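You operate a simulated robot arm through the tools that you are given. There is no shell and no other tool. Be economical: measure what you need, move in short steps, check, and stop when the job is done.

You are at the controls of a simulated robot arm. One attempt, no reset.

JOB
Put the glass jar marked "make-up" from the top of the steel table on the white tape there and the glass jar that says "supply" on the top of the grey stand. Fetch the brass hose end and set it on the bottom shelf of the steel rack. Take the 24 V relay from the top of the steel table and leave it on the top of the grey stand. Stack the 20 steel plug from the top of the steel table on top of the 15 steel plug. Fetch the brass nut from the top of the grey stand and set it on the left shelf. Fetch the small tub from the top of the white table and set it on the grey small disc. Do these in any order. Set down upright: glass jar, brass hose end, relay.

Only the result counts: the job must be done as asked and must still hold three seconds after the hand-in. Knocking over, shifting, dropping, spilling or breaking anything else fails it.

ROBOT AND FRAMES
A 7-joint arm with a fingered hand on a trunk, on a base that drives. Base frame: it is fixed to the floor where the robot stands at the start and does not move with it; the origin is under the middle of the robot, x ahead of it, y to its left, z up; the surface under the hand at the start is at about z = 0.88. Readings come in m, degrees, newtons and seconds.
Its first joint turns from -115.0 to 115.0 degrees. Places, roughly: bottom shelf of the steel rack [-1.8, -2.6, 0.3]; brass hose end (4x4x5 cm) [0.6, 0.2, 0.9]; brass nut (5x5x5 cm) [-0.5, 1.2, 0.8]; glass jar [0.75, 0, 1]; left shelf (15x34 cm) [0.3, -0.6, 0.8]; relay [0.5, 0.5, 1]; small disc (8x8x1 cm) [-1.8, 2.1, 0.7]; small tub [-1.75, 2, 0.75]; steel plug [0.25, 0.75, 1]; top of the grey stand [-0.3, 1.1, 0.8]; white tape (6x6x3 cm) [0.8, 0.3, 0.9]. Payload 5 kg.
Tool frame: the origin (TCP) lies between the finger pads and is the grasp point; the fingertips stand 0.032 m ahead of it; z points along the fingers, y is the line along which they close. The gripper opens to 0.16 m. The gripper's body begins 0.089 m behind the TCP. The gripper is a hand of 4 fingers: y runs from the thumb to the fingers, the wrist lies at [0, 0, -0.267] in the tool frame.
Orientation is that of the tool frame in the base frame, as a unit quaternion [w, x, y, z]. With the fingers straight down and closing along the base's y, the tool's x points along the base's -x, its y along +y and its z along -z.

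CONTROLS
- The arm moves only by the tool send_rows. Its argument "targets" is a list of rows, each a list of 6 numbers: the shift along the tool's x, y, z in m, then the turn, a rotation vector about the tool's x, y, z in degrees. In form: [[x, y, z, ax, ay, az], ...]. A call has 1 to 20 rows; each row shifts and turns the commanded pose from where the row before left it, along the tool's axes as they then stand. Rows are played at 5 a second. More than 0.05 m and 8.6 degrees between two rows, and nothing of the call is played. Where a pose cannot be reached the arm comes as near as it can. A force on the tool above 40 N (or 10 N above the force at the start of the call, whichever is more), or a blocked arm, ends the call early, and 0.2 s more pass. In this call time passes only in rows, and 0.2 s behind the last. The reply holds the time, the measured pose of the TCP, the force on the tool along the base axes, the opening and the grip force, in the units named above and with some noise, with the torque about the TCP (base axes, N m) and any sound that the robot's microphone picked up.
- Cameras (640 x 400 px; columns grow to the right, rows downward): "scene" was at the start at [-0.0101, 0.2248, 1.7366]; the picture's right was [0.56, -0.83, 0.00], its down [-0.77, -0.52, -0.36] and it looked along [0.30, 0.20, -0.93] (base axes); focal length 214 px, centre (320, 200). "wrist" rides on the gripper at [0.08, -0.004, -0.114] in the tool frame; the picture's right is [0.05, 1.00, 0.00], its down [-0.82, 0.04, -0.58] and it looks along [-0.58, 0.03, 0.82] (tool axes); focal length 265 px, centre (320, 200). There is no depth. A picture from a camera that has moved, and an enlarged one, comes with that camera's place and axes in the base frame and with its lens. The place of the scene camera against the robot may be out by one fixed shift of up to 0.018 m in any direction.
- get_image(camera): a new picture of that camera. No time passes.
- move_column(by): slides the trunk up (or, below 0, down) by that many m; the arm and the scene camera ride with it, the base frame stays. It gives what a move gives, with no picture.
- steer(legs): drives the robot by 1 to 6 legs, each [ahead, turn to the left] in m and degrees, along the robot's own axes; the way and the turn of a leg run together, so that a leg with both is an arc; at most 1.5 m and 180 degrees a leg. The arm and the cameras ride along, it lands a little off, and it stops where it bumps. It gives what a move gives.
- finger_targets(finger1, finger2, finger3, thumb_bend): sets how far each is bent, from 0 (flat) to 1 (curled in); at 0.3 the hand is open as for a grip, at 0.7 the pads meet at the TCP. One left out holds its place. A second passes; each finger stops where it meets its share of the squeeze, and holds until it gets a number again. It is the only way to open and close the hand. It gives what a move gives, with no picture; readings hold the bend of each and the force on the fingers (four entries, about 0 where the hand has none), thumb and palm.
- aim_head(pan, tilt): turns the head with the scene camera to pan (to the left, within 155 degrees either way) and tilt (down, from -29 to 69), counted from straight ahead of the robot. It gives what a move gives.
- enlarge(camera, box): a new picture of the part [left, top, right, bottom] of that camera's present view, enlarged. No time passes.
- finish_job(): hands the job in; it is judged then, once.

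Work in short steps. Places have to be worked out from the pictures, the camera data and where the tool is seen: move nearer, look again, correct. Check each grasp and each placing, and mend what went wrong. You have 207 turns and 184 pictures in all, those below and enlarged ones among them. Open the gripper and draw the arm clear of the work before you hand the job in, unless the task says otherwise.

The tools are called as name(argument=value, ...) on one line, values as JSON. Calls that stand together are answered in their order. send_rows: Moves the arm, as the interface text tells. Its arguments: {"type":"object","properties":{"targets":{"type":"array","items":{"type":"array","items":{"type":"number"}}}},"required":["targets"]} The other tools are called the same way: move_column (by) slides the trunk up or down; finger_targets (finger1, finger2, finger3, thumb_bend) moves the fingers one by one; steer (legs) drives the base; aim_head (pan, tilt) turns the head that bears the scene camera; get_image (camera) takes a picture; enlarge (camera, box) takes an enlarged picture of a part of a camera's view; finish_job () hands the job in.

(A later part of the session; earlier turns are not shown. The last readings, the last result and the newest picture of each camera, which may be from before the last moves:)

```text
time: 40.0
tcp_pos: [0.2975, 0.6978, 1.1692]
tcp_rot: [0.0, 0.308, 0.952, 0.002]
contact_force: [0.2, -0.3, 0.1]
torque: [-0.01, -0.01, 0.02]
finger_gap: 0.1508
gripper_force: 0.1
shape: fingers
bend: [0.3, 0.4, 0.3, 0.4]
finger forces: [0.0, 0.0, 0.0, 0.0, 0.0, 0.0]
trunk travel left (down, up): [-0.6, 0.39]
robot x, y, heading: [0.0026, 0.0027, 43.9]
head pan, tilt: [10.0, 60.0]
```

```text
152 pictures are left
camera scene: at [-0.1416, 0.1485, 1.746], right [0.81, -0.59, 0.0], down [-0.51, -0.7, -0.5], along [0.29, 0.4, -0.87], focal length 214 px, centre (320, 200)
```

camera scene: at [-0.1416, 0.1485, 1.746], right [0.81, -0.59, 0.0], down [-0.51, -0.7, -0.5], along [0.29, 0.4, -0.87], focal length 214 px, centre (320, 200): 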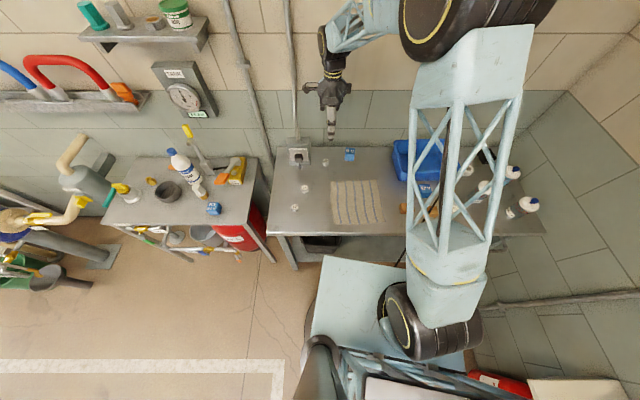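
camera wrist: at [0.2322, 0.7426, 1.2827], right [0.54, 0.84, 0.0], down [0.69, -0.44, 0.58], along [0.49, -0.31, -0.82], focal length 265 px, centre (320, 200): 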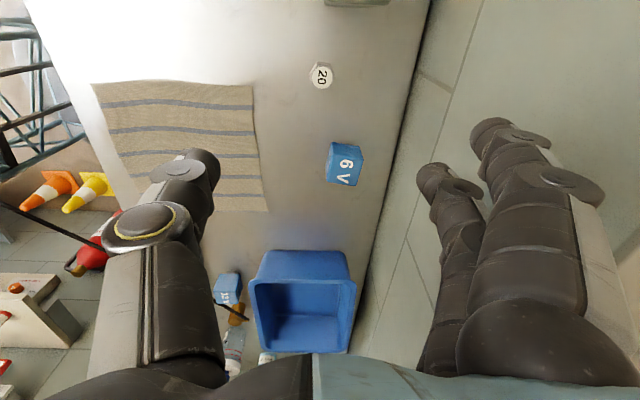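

Plug 20 is at about (0.288, 0.708). I half-close the hand and lower over it.

finger_targets(finger1=0.4, finger2=0.5, finger3=0.4, thumb_bend=0.5)

send_rows(targets=[[0.014, 0.002, 0.03, 0, 0, 0], [0, 0, 0.05, 0, 0, 0], [0, 0, 0.05, 0, 0, 0], [0, 0, 0.05, 0, 0, 0], [0, 0, 0.02, 0, 0, 0]])

get_image(camera="wrist")

```text
time: 41.0
tcp_pos: [0.2984, 0.6984, 1.171]
tcp_rot: [0.001, 0.307, 0.952, 0.002]
contact_force: [0.1, -1.0, -0.2]
torque: [-0.02, -0.03, 0.01]
finger_gap: 0.1121
gripper_force: 0.1
shape: fingers
bend: [0.4, 0.5, 0.4, 0.5]
finger forces: [0.1, 0.1, 0.0, 0.1, 0.0, 0.1]
trunk travel left (down, up): [-0.6, 0.39]
robot x, y, heading: [-0.0015, -0.0024, 44.2]
head pan, tilt: [10.0, 60.0]
```

```text
time: 42.2
tcp_pos: [0.2882, 0.7095, 0.9693]
tcp_rot: [0.0, 0.307, 0.952, 0.002]
contact_force: [-1.0, 0.9, -0.9]
torque: [-0.03, -0.02, -0.02]
finger_gap: 0.1119
gripper_force: 0.2
shape: fingers
bend: [0.4, 0.5, 0.4, 0.5]
finger forces: [0.0, 0.0, 0.0, 0.0, 0.0, 0.0]
trunk travel left (down, up): [-0.6, 0.39]
robot x, y, heading: [0.0006, 0.0004, 43.6]
head pan, tilt: [10.0, 60.0]
```

```text
151 pictures are left
camera wrist: at [0.2211, 0.7526, 1.0832], right [0.54, 0.84, 0.0], down [0.69, -0.44, 0.58], along [0.49, -0.31, -0.82], focal length 265 px, centre (320, 200)
```

wrist: 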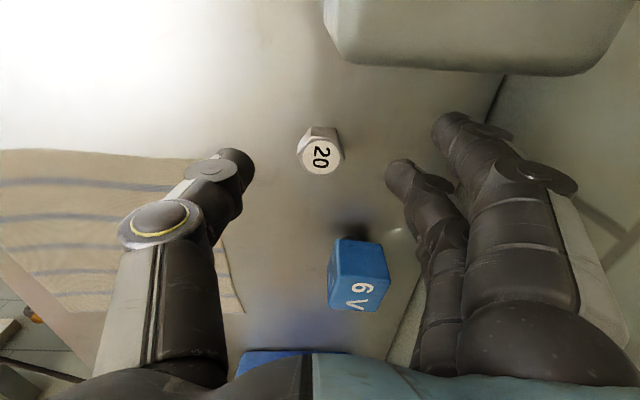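

Plug 20 is well centred (offset ~5 mm). I go down to z ≈ 0.918 and close with thumb and middle finger.

send_rows(targets=[[-0.005, 0, 0.03, 0, 0, 0], [0, 0, 0.018, 0, 0, 0], [0, 0, 0.003, 0, 0, 0]])

finger_targets(finger2=0.7, thumb_bend=0.7)

get_image(camera="wrist")

```text
time: 43.0
tcp_pos: [0.2912, 0.7071, 0.9194]
tcp_rot: [0.0, 0.307, 0.952, 0.004]
contact_force: [2.1, 0.8, 24.9]
torque: [-1.2, 0.83, 0.03]
finger_gap: 0.1126
gripper_force: 13.3
shape: fingers
bend: [0.4, 0.5, 0.4, 0.5]
finger forces: [0.0, 0.0, 0.1, 0.0, 25.2, 0.0]
trunk travel left (down, up): [-0.6, 0.39]
robot x, y, heading: [-0.0002, 0.0002, 44.0]
head pan, tilt: [10.0, 60.0]
```

```text
time: 44.0
tcp_pos: [0.2906, 0.7068, 0.9165]
tcp_rot: [0.0, 0.308, 0.952, 0.002]
contact_force: [-0.6, -0.4, -1.8]
torque: [0.0, -0.01, 0.01]
finger_gap: 0.084
gripper_force: 9.7
shape: fingers
bend: [0.4, 0.65, 0.4, 0.67]
finger forces: [0.0, 10.0, 0.0, 0.0, 9.2, 0.0]
trunk travel left (down, up): [-0.6, 0.39]
robot x, y, heading: [0.0011, -0.0002, 44.0]
head pan, tilt: [10.0, 60.0]
```

```text
150 pictures are left
camera wrist: at [0.2241, 0.7495, 1.0311], right [0.54, 0.84, 0.0], down [0.69, -0.44, 0.58], along [0.49, -0.31, -0.82], focal length 265 px, centre (320, 200)
```

wrist: 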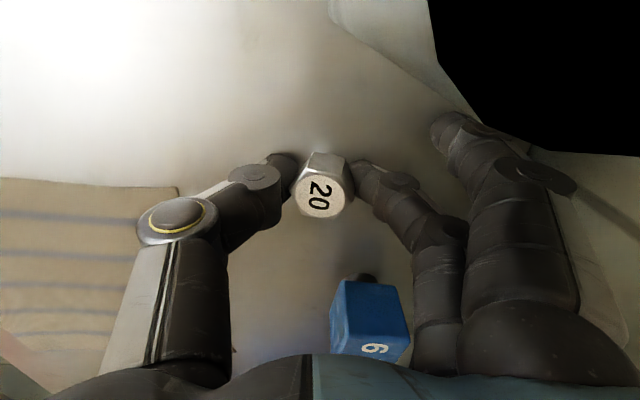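

Plug 20 is gripped. I lift it and move above plug 15 (est. (0.116, 0.640)).

send_rows(targets=[[0, 0, -0.02, 0, 0, 0], [0, 0, -0.05, 0, 0, 0], [0, 0, -0.05, 0, 0, 0], [0.034, -0.03, 0, 0, 0, 0], [0.034, -0.03, 0, 0, 0, 0], [0.034, -0.03, 0, 0, 0, 0], [0, -0.034, 0, 0, 0, 0], [0, -0.033, 0, 0, 0, 0]])

get_image(camera="wrist")

```text
time: 45.2
tcp_pos: [0.2354, 0.6957, 1.0369]
tcp_rot: [0.006, 0.318, 0.948, -0.001]
contact_force: [10.3, -5.8, 0.3]
torque: [0.04, -0.19, -0.84]
finger_gap: 0.085
gripper_force: 15.2
shape: fingers
bend: [0.39, 0.64, 0.4, 0.67]
finger forces: [11.4, 9.6, 0.0, 0.0, 9.3, 0.0]
trunk travel left (down, up): [-0.6, 0.39]
robot x, y, heading: [0.0018, -0.0045, 43.2]
head pan, tilt: [10.0, 60.0]
stopped in row 5: the force on the tool passed its limit at 52 N (the readings are from after the stop); the commanded pose is now the measured one
```

```text
149 pictures are left
camera wrist: at [0.1674, 0.7408, 1.1493], right [0.56, 0.83, 0.0], down [0.67, -0.45, 0.59], along [0.49, -0.33, -0.81], focal length 265 px, centre (320, 200)
```

wrist: 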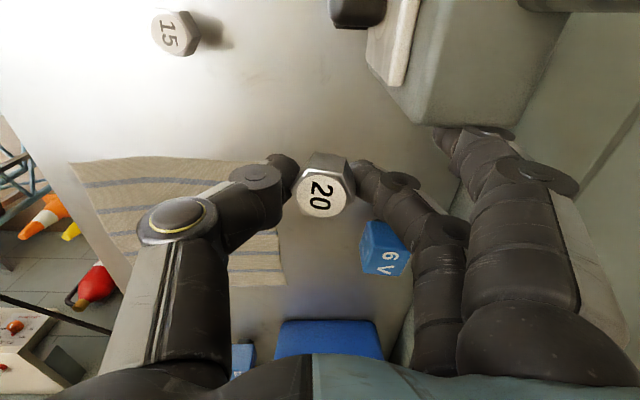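

Finger 1 bumped the outlet box; I back off right away, go clear toward the front, then over to plug 15 at (0.121, 0.643).

send_rows(targets=[[-0.02, -0.01, 0, 0.11, 0.69, -1.0], [0, -0.04, 0, 0, 0, 0], [0, -0.04, 0, 0, 0, 0], [0, -0.022, 0, 0, 0, 0], [0.04, 0, 0, 0, 0, 0], [0.041, 0, 0, 0, 0, 0]])

get_image(camera="wrist")

enlarge(camera="scene", box=[260, 120, 420, 240])

```text
time: 46.6
tcp_pos: [0.1167, 0.6404, 1.0387]
tcp_rot: [-0.002, 0.309, 0.951, 0.0]
contact_force: [-0.7, 0.4, -1.9]
torque: [0.02, -0.01, -0.02]
finger_gap: 0.084
gripper_force: 8.8
shape: fingers
bend: [0.4, 0.64, 0.4, 0.67]
finger forces: [0.1, 9.3, 0.0, 0.0, 9.1, 0.1]
trunk travel left (down, up): [-0.6, 0.39]
robot x, y, heading: [0.0003, -0.0045, 43.5]
head pan, tilt: [10.0, 60.0]
```

```text
148 pictures are left
camera wrist: at [0.05, 0.6846, 1.1529], right [0.54, 0.84, 0.0], down [0.69, -0.44, 0.58], along [0.48, -0.31, -0.82], focal length 265 px, centre (320, 200)
```

wrist: 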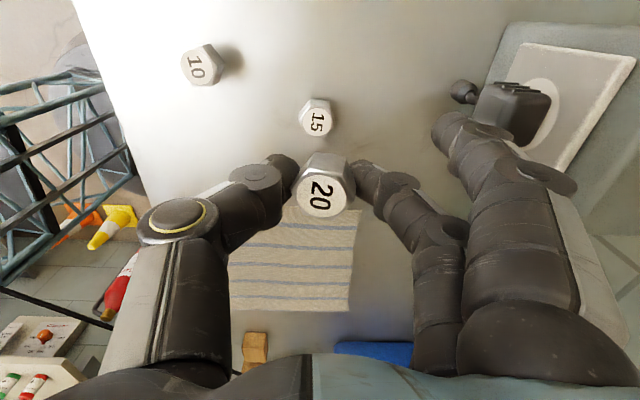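

```text
3.33 times, centred on (340, 180) of scene
camera zoom: at [-0.1418, 0.1498, 1.7459], right [0.81, -0.59, 0.0], down [-0.51, -0.7, -0.5], along [0.3, 0.4, -0.87], focal length 715 px, centre (253, 267)
```

zoom: 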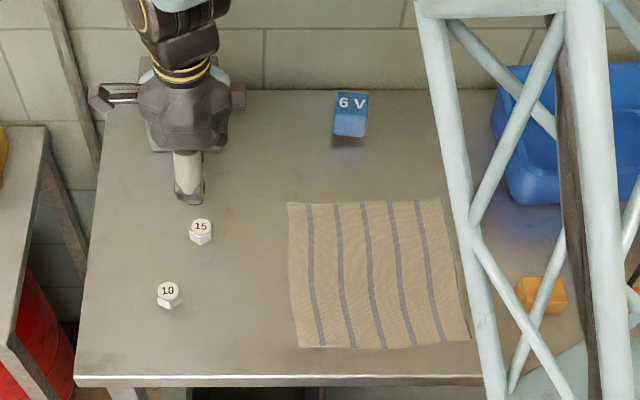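

Plug 15 is nearly straight under the held plug. I zoom in to measure the offset precisely.

enlarge(camera="wrist", box=[240, 70, 400, 230])

```text
2.50 times, centred on (320, 150) of wrist
camera zoom: at [0.05, 0.6846, 1.1529], right [0.54, 0.84, 0.0], down [0.69, -0.44, 0.58], along [0.48, -0.31, -0.82], focal length 664 px, centre (320, 325)
```

zoom: 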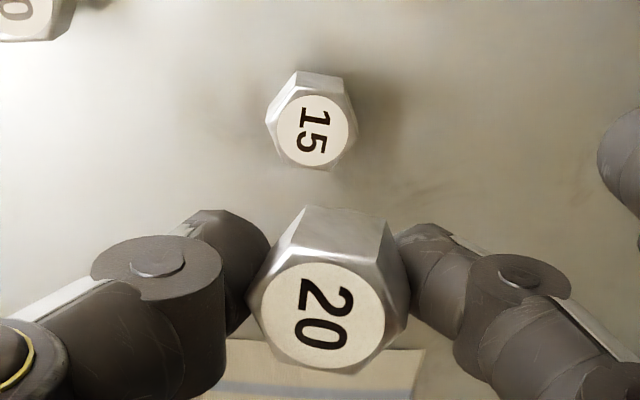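

The held plug is off by about 4 mm in each axis; I correct and lower to about 2 cm above plug 15 and measure again.

send_rows(targets=[[0.0037, -0.0042, 0.03, 0, 0, 0], [0, 0, 0.03, 0, 0, 0], [0, 0, 0.018, 0, 0, 0]])

enlarge(camera="wrist", box=[240, 90, 400, 250])

enlarge(camera="scene", box=[270, 140, 350, 220])

```text
time: 47.4
tcp_pos: [0.1116, 0.6412, 0.9586]
tcp_rot: [-0.001, 0.308, 0.951, 0.0]
contact_force: [-0.7, -0.3, -1.9]
torque: [0.02, -0.04, 0.03]
finger_gap: 0.0838
gripper_force: 9.2
shape: fingers
bend: [0.4, 0.64, 0.4, 0.67]
finger forces: [0.1, 9.4, 0.0, 0.0, 9.1, 0.1]
trunk travel left (down, up): [-0.6, 0.39]
robot x, y, heading: [-0.0059, 0.0023, 43.8]
head pan, tilt: [10.0, 60.0]
```

```text
2.50 times, centred on (320, 170) of wrist
camera zoom: at [0.0456, 0.6836, 1.0739], right [0.54, 0.84, 0.0], down [0.69, -0.45, 0.57], along [0.48, -0.31, -0.82], focal length 664 px, centre (320, 275)
```

zoom: 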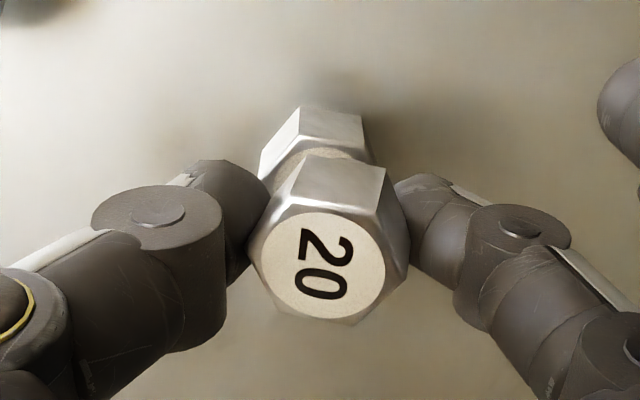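

```text
5.00 times, centred on (310, 180) of scene
camera zoom: at [-0.141, 0.1494, 1.746], right [0.81, -0.59, 0.0], down [-0.51, -0.7, -0.5], along [0.3, 0.4, -0.87], focal length 1072 px, centre (370, 300)
```

zoom: 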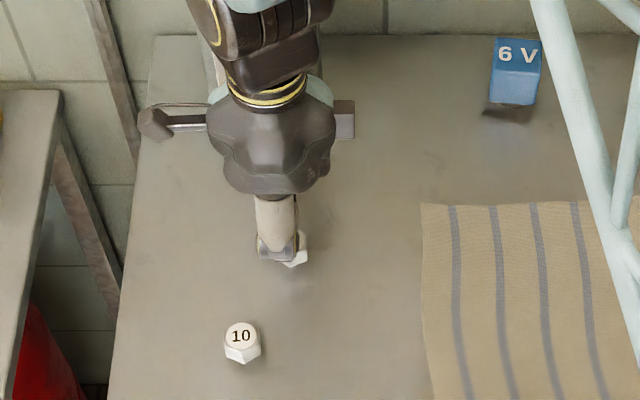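

Remaining offset is about 3 mm in each axis. I correct it and lower in small steps until touching.

send_rows(targets=[[-0.003, -0.0025, 0, 0, 0, 0], [0, 0, 0.008, 0, 0, 0], [0, 0, 0.004, 0, 0, 0]])

enlarge(camera="wrist", box=[240, 90, 400, 250])

```text
time: 48.2
tcp_pos: [0.1115, 0.6357, 0.9483]
tcp_rot: [-0.002, 0.308, 0.951, 0.0]
contact_force: [-0.1, -0.5, 1.9]
torque: [0.0, 0.02, 0.03]
finger_gap: 0.0835
gripper_force: 9.5
shape: fingers
bend: [0.4, 0.64, 0.4, 0.67]
finger forces: [0.0, 9.6, 0.1, 0.0, 9.3, 0.1]
trunk travel left (down, up): [-0.6, 0.39]
robot x, y, heading: [0.0, -0.0002, 43.8]
head pan, tilt: [10.0, 60.0]
```

```text
2.50 times, centred on (320, 170) of wrist
camera zoom: at [0.0465, 0.6794, 1.0626], right [0.54, 0.84, 0.0], down [0.69, -0.45, 0.57], along [0.48, -0.31, -0.82], focal length 664 px, centre (320, 275)
```

zoom: 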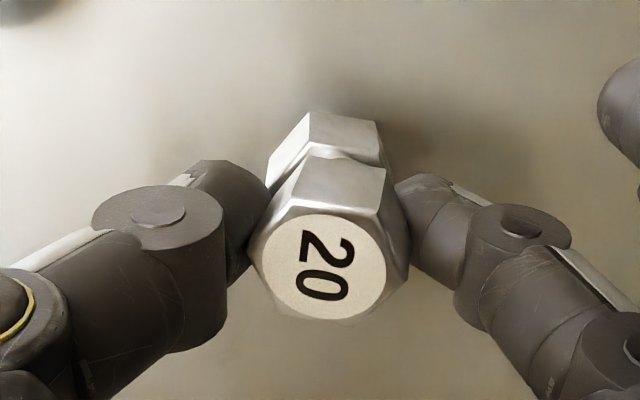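

Aligned within ~1.5 mm and just touching. I press down slightly to confirm contact.

send_rows(targets=[[0, 0.001, 0.0015, 0, 0, 0]])

```text
time: 48.6
tcp_pos: [0.114, 0.6363, 0.9467]
tcp_rot: [-0.001, 0.308, 0.951, 0.002]
contact_force: [-0.6, -1.4, 8.9]
torque: [-0.11, 0.02, 0.02]
finger_gap: 0.0834
gripper_force: 10.9
shape: fingers
bend: [0.4, 0.64, 0.4, 0.68]
finger forces: [0.1, 9.9, 0.1, 0.0, 11.0, 0.1]
trunk travel left (down, up): [-0.6, 0.39]
robot x, y, heading: [-0.0003, -0.0003, 43.8]
head pan, tilt: [10.0, 60.0]
```

Contact confirmed (~10 N). I open thumb and finger 2 gently.

finger_targets(finger2=0.5, thumb_bend=0.53)

send_rows(targets=[[0, 0, -0.02, 0, 0, 0], [0, 0, -0.04, 0, 0, 0], [0, 0, -0.05, 0, 0, 0], [0, 0, -0.05, 0, 0, 0], [0, 0, -0.05, 0, 0, 0]])

get_image(camera="wrist")

enlarge(camera="scene", box=[270, 140, 350, 220])

```text
time: 49.6
tcp_pos: [0.1142, 0.6371, 0.947]
tcp_rot: [-0.003, 0.308, 0.951, 0.0]
contact_force: [0.6, -0.6, -0.1]
torque: [0.03, 0.0, 0.0]
finger_gap: 0.1052
gripper_force: 0.1
shape: fingers
bend: [0.4, 0.5, 0.4, 0.53]
finger forces: [0.1, 0.0, 0.0, 0.1, 0.0, 0.0]
trunk travel left (down, up): [-0.6, 0.39]
robot x, y, heading: [0.0008, 0.0042, 43.8]
head pan, tilt: [10.0, 60.0]
```

```text
time: 50.8
tcp_pos: [0.1138, 0.6356, 1.1594]
tcp_rot: [-0.002, 0.308, 0.951, 0.001]
contact_force: [0.1, 0.7, 0.6]
torque: [0.0, 0.0, 0.01]
finger_gap: 0.1052
gripper_force: 0.1
shape: fingers
bend: [0.4, 0.5, 0.4, 0.53]
finger forces: [0.0, 0.0, 0.1, 0.0, 0.0, 0.1]
trunk travel left (down, up): [-0.6, 0.39]
robot x, y, heading: [0.0006, 0.0016, 43.9]
head pan, tilt: [10.0, 60.0]
```

```text
142 pictures are left
camera wrist: at [0.0476, 0.6795, 1.2724], right [0.54, 0.84, 0.0], down [0.69, -0.44, 0.57], along [0.48, -0.31, -0.82], focal length 265 px, centre (320, 200)
```

wrist: 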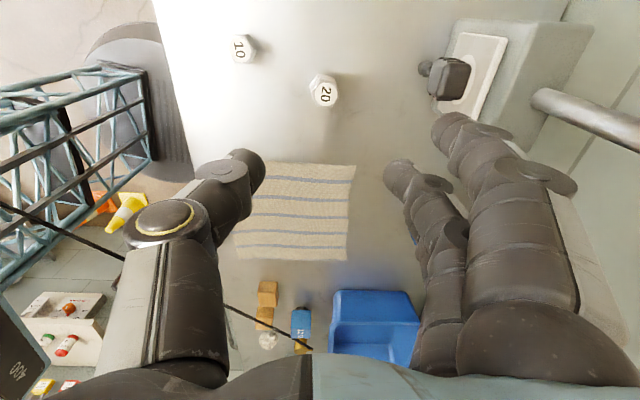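

```text
5.00 times, centred on (310, 180) of scene
camera zoom: at [-0.1408, 0.148, 1.7461], right [0.81, -0.59, 0.0], down [-0.51, -0.7, -0.5], along [0.3, 0.4, -0.87], focal length 1072 px, centre (370, 300)
```

zoom: 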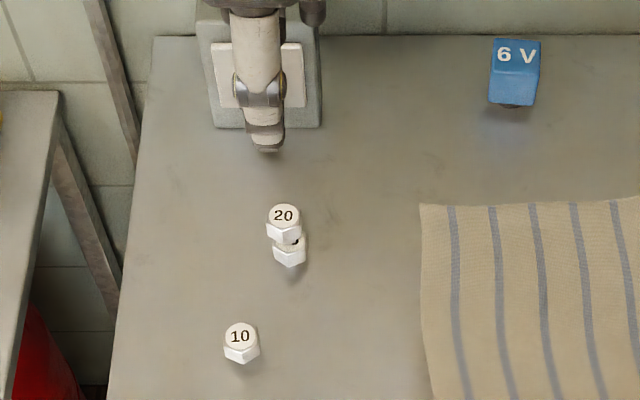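

Plug 20 sits on plug 15. I turn the base back right to face the table and jars, then look.

steer(legs=[[0, -44]])

get_image(camera="wrist")

aim_head(pan=-5, tilt=55)

get_image(camera="scene")

```text
time: 53.3
tcp_pos: [0.5261, 0.3751, 1.1577]
tcp_rot: [-0.001, 0.645, 0.765, 0.001]
contact_force: [0.1, 0.1, 0.2]
torque: [-0.01, 0.02, -0.03]
finger_gap: 0.1054
gripper_force: 0.0
shape: fingers
bend: [0.4, 0.5, 0.4, 0.53]
finger forces: [0.0, 0.0, 0.0, 0.0, 0.0, 0.0]
trunk travel left (down, up): [-0.6, 0.39]
robot x, y, heading: [-0.0021, -0.0019, -0.7]
head pan, tilt: [10.0, 60.0]
```

```text
140 pictures are left
camera wrist: at [0.5102, 0.4534, 1.2719], right [0.98, 0.22, 0.0], down [0.18, -0.8, 0.57], along [0.13, -0.56, -0.82], focal length 265 px, centre (320, 200)
```

wrist: 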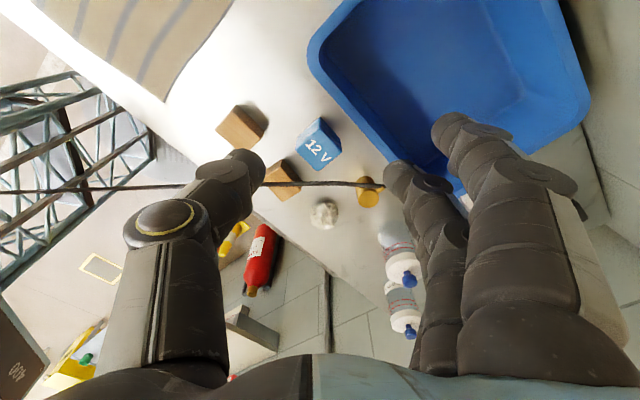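

```text
time: 54.1
tcp_pos: [0.5277, 0.3758, 1.1571]
tcp_rot: [-0.001, 0.645, 0.764, 0.0]
contact_force: [0.1, 0.1, 0.3]
torque: [0.01, 0.01, -0.01]
finger_gap: 0.1056
gripper_force: 0.0
shape: fingers
bend: [0.4, 0.5, 0.4, 0.53]
finger forces: [0.1, 0.1, 0.1, 0.0, 0.1, 0.0]
trunk travel left (down, up): [-0.6, 0.39]
robot x, y, heading: [-0.0008, -0.0011, -0.4]
head pan, tilt: [-5.0, 55.0]
```

```text
139 pictures are left
camera scene: at [0.0178, 0.1868, 1.7521], right [-0.1, -1.0, 0.0], down [-0.82, 0.08, -0.57], along [0.57, -0.06, -0.82], focal length 214 px, centre (320, 200)
```

scene: 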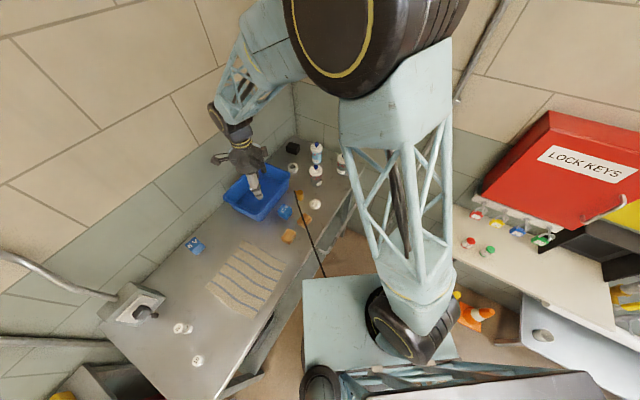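

I zoom into the table's right end in both cameras to identify the jars, tape, and the hose.

enlarge(camera="scene", box=[260, 130, 360, 220])

enlarge(camera="wrist", box=[240, 110, 480, 350])

enlarge(camera="scene", box=[260, 180, 400, 320])

```text
4.44 times, centred on (310, 175) of scene
camera zoom: at [0.0178, 0.1868, 1.7521], right [-0.1, -1.0, 0.0], down [-0.82, 0.08, -0.57], along [0.57, -0.06, -0.82], focal length 953 px, centre (364, 311)
```

zoom: 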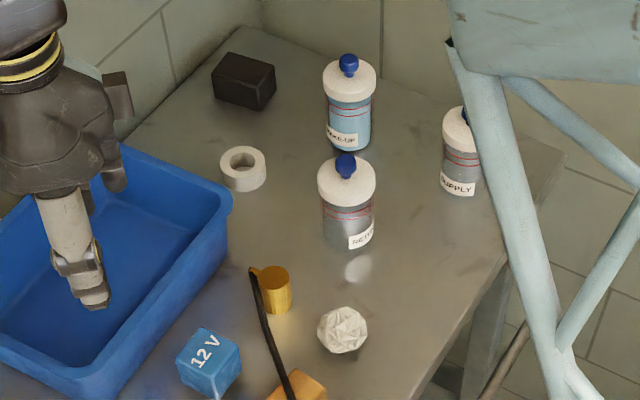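

```text
1.67 times, centred on (360, 230) of wrist
camera zoom: at [0.5101, 0.4536, 1.2718], right [0.98, 0.22, 0.0], down [0.18, -0.8, 0.57], along [0.13, -0.56, -0.82], focal length 442 px, centre (253, 150)
```

zoom: 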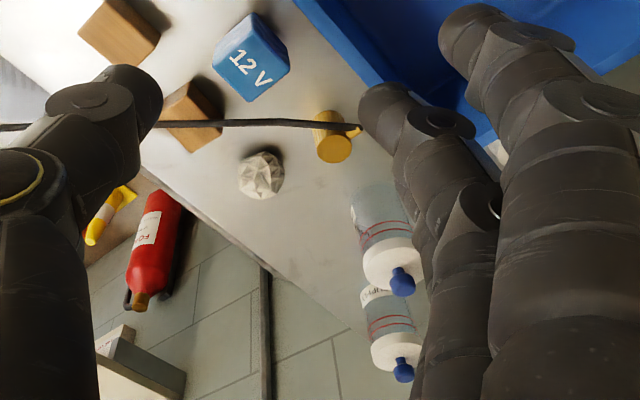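

```text
2.86 times, centred on (330, 250) of scene
camera zoom: at [0.0178, 0.1868, 1.7521], right [-0.1, -1.0, 0.0], down [-0.82, 0.08, -0.57], along [0.57, -0.06, -0.82], focal length 613 px, centre (291, 57)
```

zoom: 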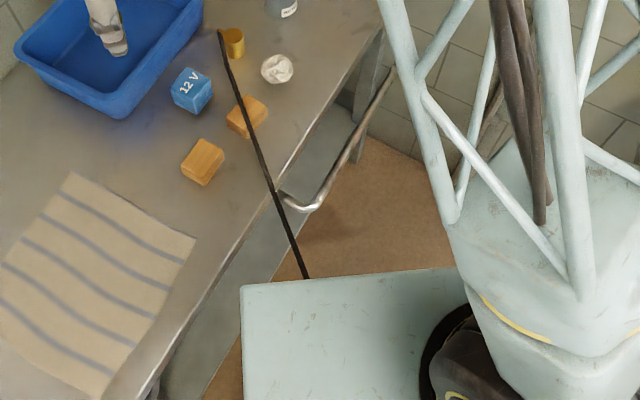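

Three jars: MAKE-UP (~(0.885, 0.124)), RETURN (~(0.725, 0.14)) and SUPPLY (~(0.80, 0)); the tape lies flat at ~(0.82, 0.26). I open the hand, turn it back in line with the table and hover over the make-up jar.

finger_targets(finger1=0.32, finger2=0.32, finger3=0.32, thumb_bend=0.4)

send_rows(targets=[[0, 0, 0, 0, 0, -7.4], [0, 0, 0, 0, 0, -7.4], [0, 0, 0, 0, 0, -7.4], [0, 0, 0, 0, 0, -7.4], [0, 0, 0, 0, 0, -7.4], [0, 0, 0, 0, 0, -7.3], [-0.044, 0, -0.02, 0, 0, 0], [-0.048, 0, 0, 0, 0, 0], [-0.048, 0, 0, 0, 0, 0], [-0.048, 0, 0, 0, 0, 0], [-0.048, 0, 0, 0, 0, 0], [-0.048, 0, 0, 0, 0, 0]])

get_image(camera="wrist")

```text
time: 55.1
tcp_pos: [0.5275, 0.3762, 1.1582]
tcp_rot: [-0.001, 0.645, 0.764, 0.0]
contact_force: [-0.7, -0.2, 0.5]
torque: [0.0, 0.02, 0.01]
finger_gap: 0.1464
gripper_force: 0.0
shape: fingers
bend: [0.32, 0.32, 0.32, 0.4]
finger forces: [0.0, 0.0, 0.0, 0.1, 0.0, 0.0]
trunk travel left (down, up): [-0.6, 0.39]
robot x, y, heading: [-0.0029, 0.0022, -0.5]
head pan, tilt: [-5.0, 55.0]
```

```text
time: 57.7
tcp_pos: [0.758, 0.2058, 1.1774]
tcp_rot: [-0.001, 0.309, 0.951, 0.001]
contact_force: [1.2, 0.0, -0.1]
torque: [0.04, -0.01, 0.01]
finger_gap: 0.1463
gripper_force: 0.1
shape: fingers
bend: [0.32, 0.32, 0.32, 0.4]
finger forces: [0.1, 0.1, 0.0, 0.1, 0.0, 0.0]
trunk travel left (down, up): [-0.6, 0.39]
robot x, y, heading: [0.0011, -0.0013, -0.4]
head pan, tilt: [-5.0, 55.0]
```

```text
135 pictures are left
camera wrist: at [0.6909, 0.2493, 1.2918], right [0.54, 0.84, 0.0], down [0.69, -0.45, 0.57], along [0.48, -0.31, -0.82], focal length 265 px, centre (320, 200)
```

wrist: 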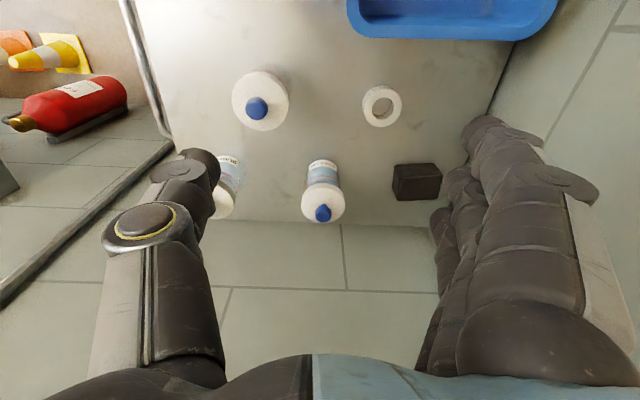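

The make-up jar is at about (0.885, 0.128), the tape at (0.825, 0.267). I narrow the opening a bit (black box nearby) and move over the jar, lowering part way.

finger_targets(finger1=0.42, finger2=0.42, finger3=0.42, thumb_bend=0.42)

send_rows(targets=[[-0.049, 0.004, 0, 0, 0, 0], [-0.049, 0.004, 0, 0, 0, 0], [-0.049, 0.004, 0, 0, 0, 0], [0, 0, 0.04, 0, 0, 0], [0, 0, 0.04, 0, 0, 0]])

get_image(camera="wrist")

```text
time: 58.7
tcp_pos: [0.7565, 0.2064, 1.1784]
tcp_rot: [0.0, 0.309, 0.951, 0.001]
contact_force: [0.2, -0.8, 0.2]
torque: [0.01, 0.03, 0.01]
finger_gap: 0.1242
gripper_force: 0.0
shape: fingers
bend: [0.42, 0.42, 0.42, 0.42]
finger forces: [0.0, 0.0, 0.1, 0.0, 0.0, 0.1]
trunk travel left (down, up): [-0.6, 0.39]
robot x, y, heading: [0.002, -0.0017, -0.6]
head pan, tilt: [-5.0, 55.0]
```

```text
time: 59.9
tcp_pos: [0.887, 0.1302, 1.0973]
tcp_rot: [0.0, 0.309, 0.951, 0.003]
contact_force: [0.9, -0.6, 0.9]
torque: [0.0, -0.01, 0.0]
finger_gap: 0.1241
gripper_force: 0.2
shape: fingers
bend: [0.42, 0.42, 0.42, 0.42]
finger forces: [0.0, 0.0, 0.1, 0.0, 0.0, 0.0]
trunk travel left (down, up): [-0.6, 0.39]
robot x, y, heading: [-0.0001, -0.0032, -0.5]
head pan, tilt: [-5.0, 55.0]
```

```text
134 pictures are left
camera wrist: at [0.82, 0.173, 1.2109], right [0.55, 0.84, 0.0], down [0.68, -0.45, 0.58], along [0.48, -0.31, -0.82], focal length 265 px, centre (320, 200)
```

wrist: 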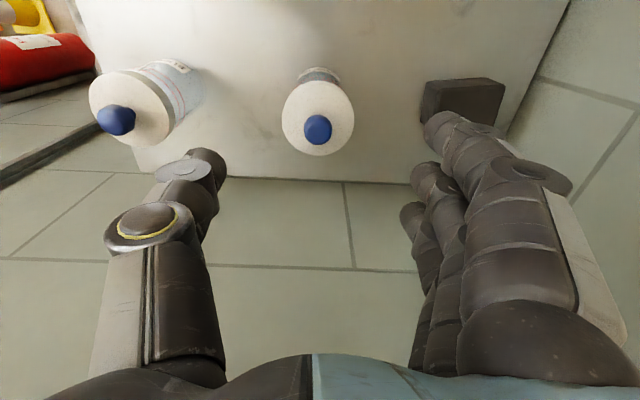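

Centred within 4 mm with clearance to the black box. I lower to grasp height.

send_rows(targets=[[0.003, 0, 0.04, 0, 0, 0], [0, 0, 0.04, 0, 0, 0], [0, 0, 0.04, 0, 0, 0], [0, 0, 0.03, 0, 0, 0], [0, 0, 0.01, 0, 0, 0]])

get_image(camera="wrist")

enlarge(camera="scene", box=[260, 120, 380, 220])

```text
time: 61.1
tcp_pos: [0.8818, 0.1328, 0.9353]
tcp_rot: [-0.001, 0.309, 0.951, 0.002]
contact_force: [0.2, -0.9, -0.5]
torque: [-0.01, 0.0, -0.01]
finger_gap: 0.1241
gripper_force: 0.0
shape: fingers
bend: [0.42, 0.42, 0.42, 0.42]
finger forces: [0.1, 0.1, 0.1, 0.1, 0.0, 0.0]
trunk travel left (down, up): [-0.6, 0.39]
robot x, y, heading: [-0.0005, -0.0043, -0.6]
head pan, tilt: [-5.0, 55.0]
```

```text
133 pictures are left
camera wrist: at [0.8145, 0.1768, 1.0495], right [0.54, 0.84, 0.0], down [0.68, -0.45, 0.58], along [0.48, -0.31, -0.82], focal length 265 px, centre (320, 200)
```

wrist: 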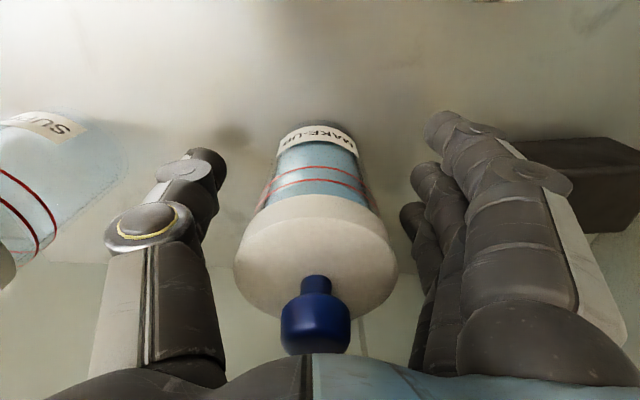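

```text
4.00 times, centred on (320, 170) of scene
camera zoom: at [0.0179, 0.1865, 1.7521], right [-0.1, -1.0, 0.0], down [-0.82, 0.08, -0.57], along [0.57, -0.06, -0.82], focal length 858 px, centre (320, 320)
```

zoom: 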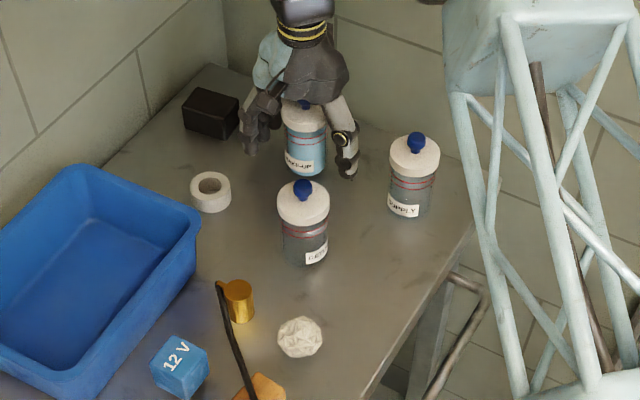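

The MAKE-UP jar is between fingers and thumb, upright and with clearance. I close.

finger_targets(finger1=0.62, finger2=0.62, finger3=0.62, thumb_bend=0.62)

get_image(camera="wrist")

```text
time: 62.1
tcp_pos: [0.8819, 0.1332, 0.9359]
tcp_rot: [-0.002, 0.309, 0.951, 0.001]
contact_force: [-0.1, -0.1, 0.3]
torque: [0.01, 0.03, -0.02]
finger_gap: 0.0565
gripper_force: 8.4
shape: fingers
bend: [0.62, 0.56, 0.6, 0.59]
finger forces: [0.0, 6.5, 1.6, 0.1, 8.5, 0.1]
trunk travel left (down, up): [-0.6, 0.39]
robot x, y, heading: [-0.0005, 0.0032, -0.9]
head pan, tilt: [-5.0, 55.0]
```

```text
131 pictures are left
camera wrist: at [0.8146, 0.1769, 1.0498], right [0.55, 0.84, 0.0], down [0.69, -0.45, 0.58], along [0.48, -0.31, -0.82], focal length 265 px, centre (320, 200)
```

wrist: 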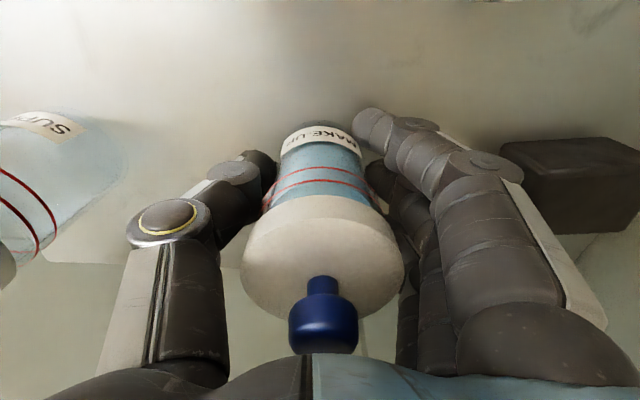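

Grip light and partly missing finger 1; I close further for a firm wrap on the round body.

finger_targets(finger1=0.66, finger2=0.7, finger3=0.66, thumb_bend=0.7)

send_rows(targets=[[0, 0, -0.01, 0, 0, 0], [0, 0, -0.02, 0, 0, 0]])

get_image(camera="wrist")

enlarge(camera="scene", box=[260, 120, 380, 220])

```text
time: 63.1
tcp_pos: [0.8823, 0.1335, 0.937]
tcp_rot: [-0.001, 0.309, 0.951, 0.001]
contact_force: [0.0, -0.7, 0.2]
torque: [0.03, 0.01, 0.0]
finger_gap: 0.047
gripper_force: 19.7
shape: fingers
bend: [0.65, 0.55, 0.6, 0.64]
finger forces: [1.5, 9.2, 8.0, 0.0, 19.3, 0.0]
trunk travel left (down, up): [-0.6, 0.39]
robot x, y, heading: [0.0017, -0.0021, -0.5]
head pan, tilt: [-5.0, 55.0]
```

```text
time: 63.7
tcp_pos: [0.8814, 0.1346, 0.9663]
tcp_rot: [-0.002, 0.31, 0.951, 0.001]
contact_force: [-0.3, -0.4, -3.4]
torque: [-0.03, 0.05, 0.0]
finger_gap: 0.0468
gripper_force: 18.6
shape: fingers
bend: [0.65, 0.55, 0.6, 0.64]
finger forces: [1.6, 9.3, 8.2, 0.0, 19.1, 0.0]
trunk travel left (down, up): [-0.6, 0.39]
robot x, y, heading: [-0.0034, 0.0004, -0.5]
head pan, tilt: [-5.0, 55.0]
```

```text
130 pictures are left
camera wrist: at [0.8138, 0.1773, 1.0809], right [0.54, 0.84, 0.0], down [0.69, -0.45, 0.57], along [0.48, -0.31, -0.82], focal length 265 px, centre (320, 200)
```

wrist: 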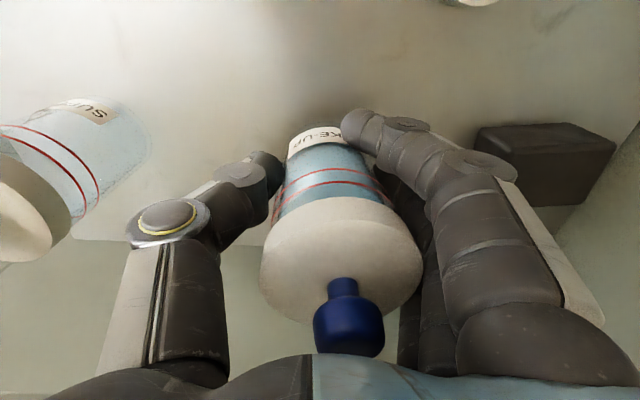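

```text
4.00 times, centred on (320, 170) of scene
camera zoom: at [0.0179, 0.1866, 1.7521], right [-0.1, -1.0, 0.0], down [-0.82, 0.08, -0.57], along [0.57, -0.06, -0.82], focal length 858 px, centre (320, 320)
```

zoom: 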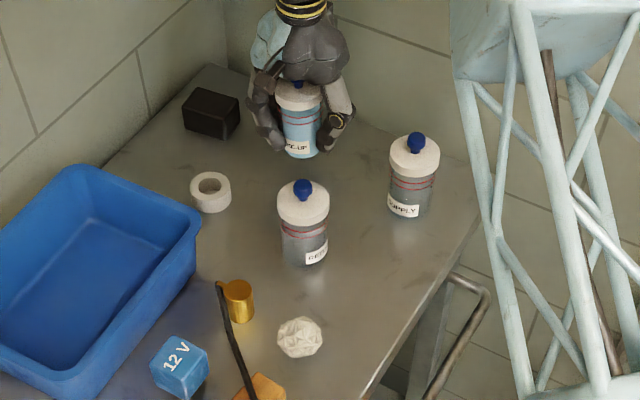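

The jar is lifted but leans ~6° in the grip (top toward +n); I tilt the hand to compensate, raise, and move over the tape.

send_rows(targets=[[0, 0, -0.04, 0, 0, 0], [0, 0, -0.04, 0, 0, 0], [0, 0, -0.035, 0, 0, 0], [0, 0, 0, -6.0, 0, 0]])

enlarge(camera="scene", box=[260, 100, 380, 200])

get_image(camera="wrist")

```text
time: 64.7
tcp_pos: [0.8805, 0.1324, 1.0814]
tcp_rot: [0.016, 0.308, 0.95, 0.052]
contact_force: [0.6, -0.1, -3.5]
torque: [0.01, 0.02, -0.02]
finger_gap: 0.0469
gripper_force: 19.3
shape: fingers
bend: [0.65, 0.55, 0.6, 0.64]
finger forces: [1.4, 9.4, 8.3, 0.0, 19.0, 0.1]
trunk travel left (down, up): [-0.6, 0.39]
robot x, y, heading: [-0.0008, 0.0008, -0.5]
head pan, tilt: [-5.0, 55.0]
```

```text
4.00 times, centred on (320, 150) of scene
camera zoom: at [0.0179, 0.1855, 1.7522], right [-0.1, -1.0, 0.0], down [-0.82, 0.08, -0.57], along [0.57, -0.06, -0.82], focal length 858 px, centre (320, 400)
```

zoom: 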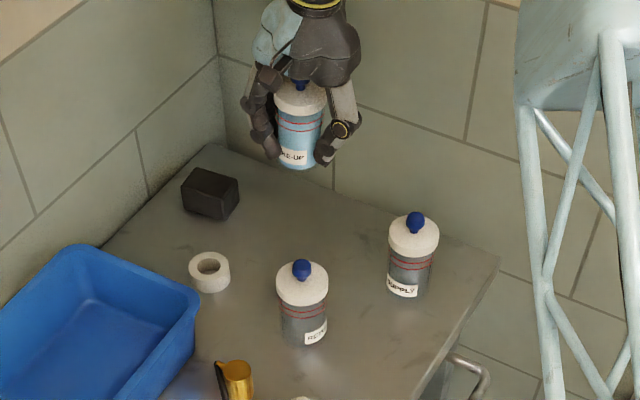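

```text
127 pictures are left
camera wrist: at [0.8073, 0.166, 1.1949], right [0.54, 0.83, 0.11], down [0.65, -0.5, 0.58], along [0.53, -0.24, -0.81], focal length 265 px, centre (320, 200)
```

wrist: 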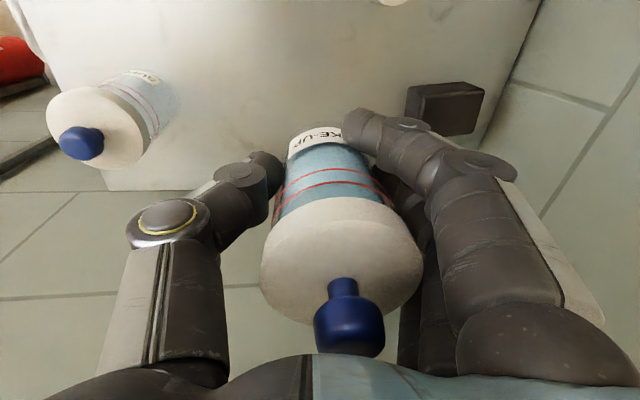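

The jar hangs upright now. I move it over the tape position.

send_rows(targets=[[0.0442, 0.0232, 0.0024, 0, 0, 0], [0.0442, 0.0232, 0.0024, 0, 0, 0], [0.0442, 0.0232, 0.0024, 0, 0, 0]])

enlarge(camera="scene", box=[250, 110, 350, 210])

get_image(camera="wrist")

```text
time: 65.5
tcp_pos: [0.8176, 0.2694, 1.0812]
tcp_rot: [0.016, 0.309, 0.949, 0.051]
contact_force: [0.0, 0.3, -3.3]
torque: [-0.04, 0.01, 0.01]
finger_gap: 0.0467
gripper_force: 19.0
shape: fingers
bend: [0.65, 0.55, 0.6, 0.64]
finger forces: [1.5, 9.4, 8.4, 0.1, 18.8, 0.0]
trunk travel left (down, up): [-0.6, 0.39]
robot x, y, heading: [0.0022, -0.0005, -0.7]
head pan, tilt: [-5.0, 55.0]
```

```text
4.00 times, centred on (300, 160) of scene
camera zoom: at [0.0178, 0.1882, 1.7519], right [-0.1, -1.0, 0.0], down [-0.82, 0.08, -0.57], along [0.57, -0.06, -0.82], focal length 858 px, centre (400, 360)
```

zoom: 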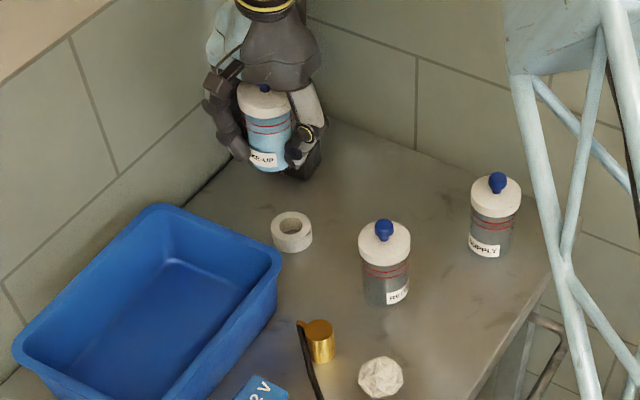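

```text
125 pictures are left
camera wrist: at [0.7433, 0.3044, 1.1954], right [0.54, 0.83, 0.11], down [0.65, -0.5, 0.58], along [0.53, -0.24, -0.81], focal length 265 px, centre (320, 200)
```

wrist: 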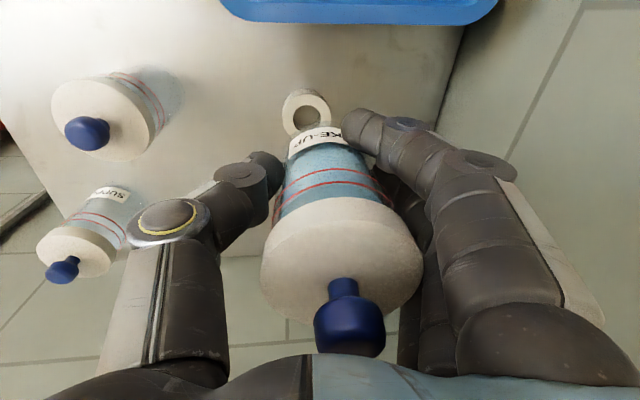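

The wrist view puts the jar bottom within 6 mm of the tape centre. I correct and lower to about 2 cm above the tape for another look.

send_rows(targets=[[0.006, -0.0032, 0.031, 0, 0, 0], [0, -0.0033, 0.031, 0, 0, 0], [0, -0.0033, 0.031, 0, 0, 0]])

enlarge(camera="scene", box=[260, 130, 340, 210])

enlarge(camera="wrist", box=[220, 60, 420, 220])

```text
time: 66.3
tcp_pos: [0.8115, 0.2735, 0.9873]
tcp_rot: [0.016, 0.308, 0.95, 0.051]
contact_force: [0.1, -0.2, -3.7]
torque: [-0.03, 0.06, 0.01]
finger_gap: 0.0467
gripper_force: 19.1
shape: fingers
bend: [0.65, 0.55, 0.6, 0.64]
finger forces: [1.5, 9.4, 8.6, 0.0, 18.6, 0.1]
trunk travel left (down, up): [-0.6, 0.39]
robot x, y, heading: [0.0034, 0.0017, -0.7]
head pan, tilt: [-5.0, 55.0]
```

```text
5.00 times, centred on (300, 170) of scene
camera zoom: at [0.0187, 0.1869, 1.7521], right [-0.1, -1.0, 0.0], down [-0.82, 0.08, -0.57], along [0.57, -0.06, -0.82], focal length 1072 px, centre (420, 350)
```

zoom: 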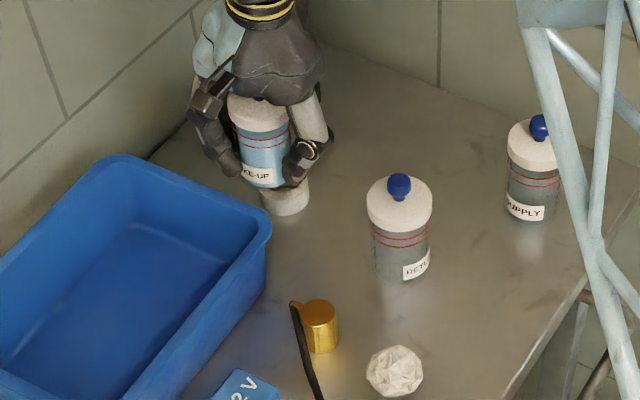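

```text
2.50 times, centred on (320, 140) of wrist
camera zoom: at [0.7377, 0.3074, 1.1005], right [0.54, 0.83, 0.11], down [0.65, -0.5, 0.58], along [0.53, -0.24, -0.81], focal length 664 px, centre (320, 350)
```

zoom: 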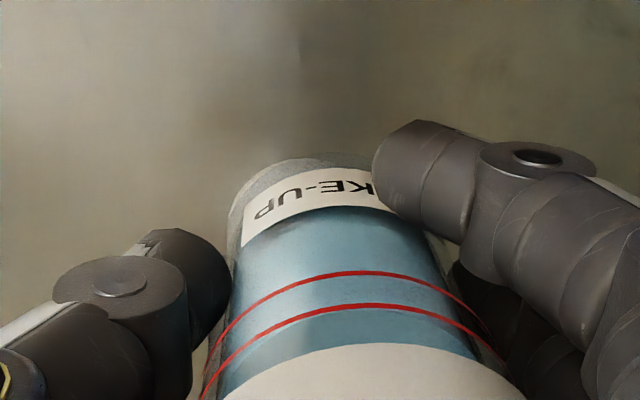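

The scene view suggests a sideways offset that the wrist view doesn't show; I take sharper zooms of both.

enlarge(camera="scene", box=[275, 145, 315, 185])

enlarge(camera="wrist", box=[270, 90, 370, 160])

```text
10.00 times, centred on (295, 165) of scene
camera zoom: at [0.0187, 0.1869, 1.7521], right [-0.1, -1.0, 0.0], down [-0.82, 0.08, -0.57], along [0.57, -0.06, -0.82], focal length 2145 px, centre (570, 550)
```

zoom: 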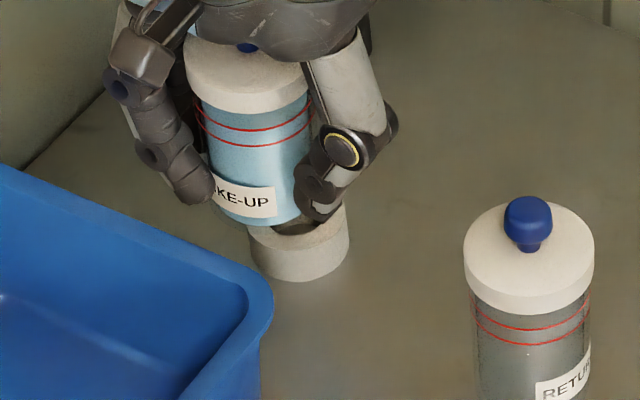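

```text
5.71 times, centred on (320, 125) of wrist
camera zoom: at [0.7377, 0.3074, 1.1005], right [0.54, 0.83, 0.11], down [0.65, -0.5, 0.58], along [0.53, -0.24, -0.81], focal length 1517 px, centre (320, 629)
```

zoom: 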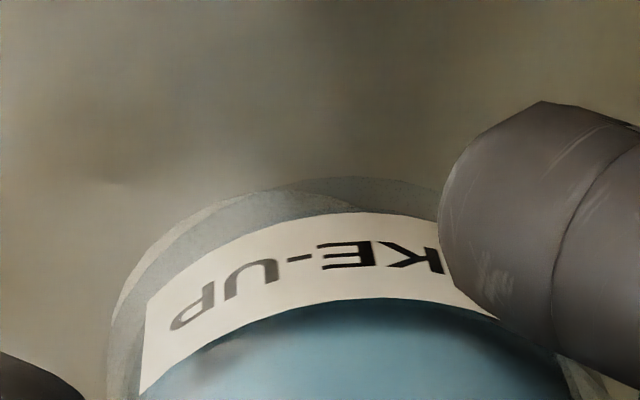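

The zooms show the tape peeking out on the -n side (thumb side); I shift the jar about 15 mm that way and 6 mm along the table, then compare again.

send_rows(targets=[[-0.006, -0.015, -0.0016, 0, 0, 0]])

enlarge(camera="scene", box=[275, 145, 315, 185])

enlarge(camera="wrist", box=[270, 90, 370, 160])

```text
time: 66.7
tcp_pos: [0.806, 0.2567, 0.9891]
tcp_rot: [0.016, 0.308, 0.95, 0.053]
contact_force: [-0.6, -0.7, -3.6]
torque: [0.01, 0.0, 0.01]
finger_gap: 0.0468
gripper_force: 19.2
shape: fingers
bend: [0.65, 0.55, 0.6, 0.64]
finger forces: [1.5, 9.4, 8.6, 0.0, 18.8, 0.2]
trunk travel left (down, up): [-0.6, 0.39]
robot x, y, heading: [-0.0016, 0.0023, -0.8]
head pan, tilt: [-5.0, 55.0]
```

```text
10.00 times, centred on (295, 165) of scene
camera zoom: at [0.0179, 0.1861, 1.7522], right [-0.1, -1.0, 0.0], down [-0.82, 0.08, -0.57], along [0.57, -0.06, -0.82], focal length 2145 px, centre (570, 550)
```

zoom: 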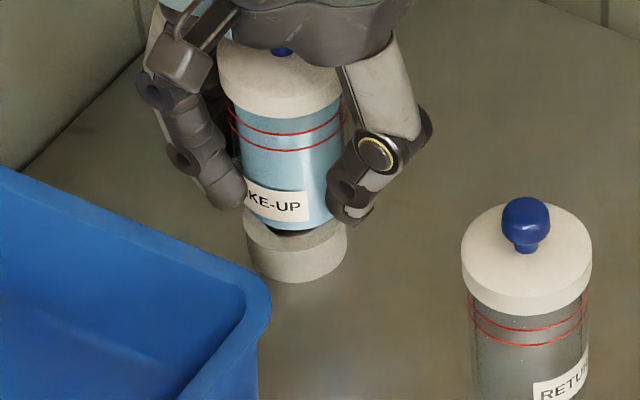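

```text
5.71 times, centred on (320, 125) of wrist
camera zoom: at [0.7324, 0.2901, 1.1018], right [0.54, 0.83, 0.11], down [0.65, -0.5, 0.58], along [0.53, -0.24, -0.81], focal length 1517 px, centre (320, 629)
```

zoom: 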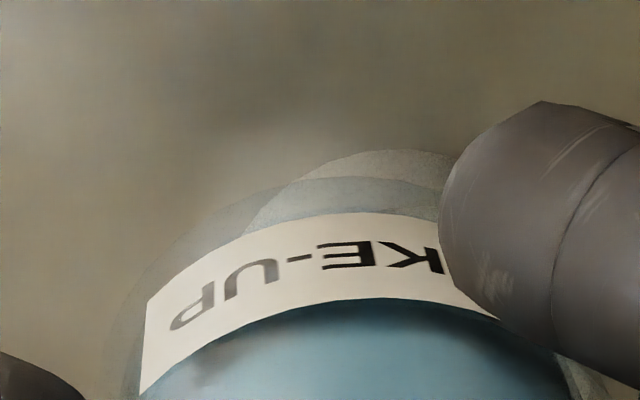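

Now the two views disagree only by a few mm on either side, so the jar is centred well enough on the tape. I lower in small steps.

send_rows(targets=[[0, -0.0008, 0.01, 0, 0, 0], [0, -0.0005, 0.005, 0, 0, 0], [0, -0.0003, 0.003, 0, 0, 0]])

enlarge(camera="scene", box=[275, 145, 315, 185])

```text
time: 67.5
tcp_pos: [0.8058, 0.2574, 0.969]
tcp_rot: [0.015, 0.309, 0.95, 0.052]
contact_force: [0.0, 0.2, -4.1]
torque: [0.01, 0.01, -0.03]
finger_gap: 0.047
gripper_force: 19.8
shape: fingers
bend: [0.65, 0.55, 0.6, 0.64]
finger forces: [1.6, 9.3, 8.6, 0.1, 18.7, 0.0]
trunk travel left (down, up): [-0.6, 0.39]
robot x, y, heading: [-0.0004, -0.0008, -0.6]
head pan, tilt: [-5.0, 55.0]
```

```text
10.00 times, centred on (295, 165) of scene
camera zoom: at [0.0182, 0.1868, 1.7521], right [-0.1, -1.0, 0.0], down [-0.82, 0.08, -0.57], along [0.57, -0.06, -0.82], focal length 2145 px, centre (570, 550)
```

zoom: 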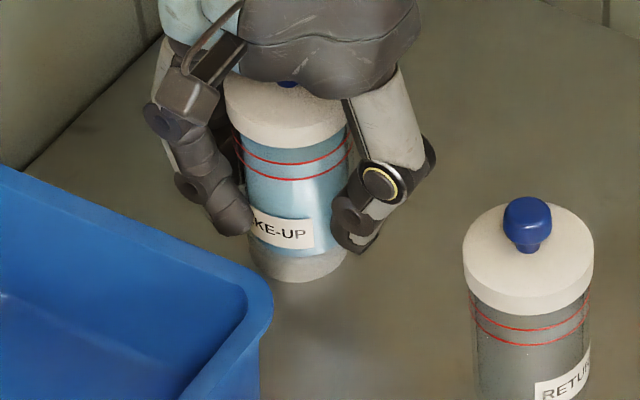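

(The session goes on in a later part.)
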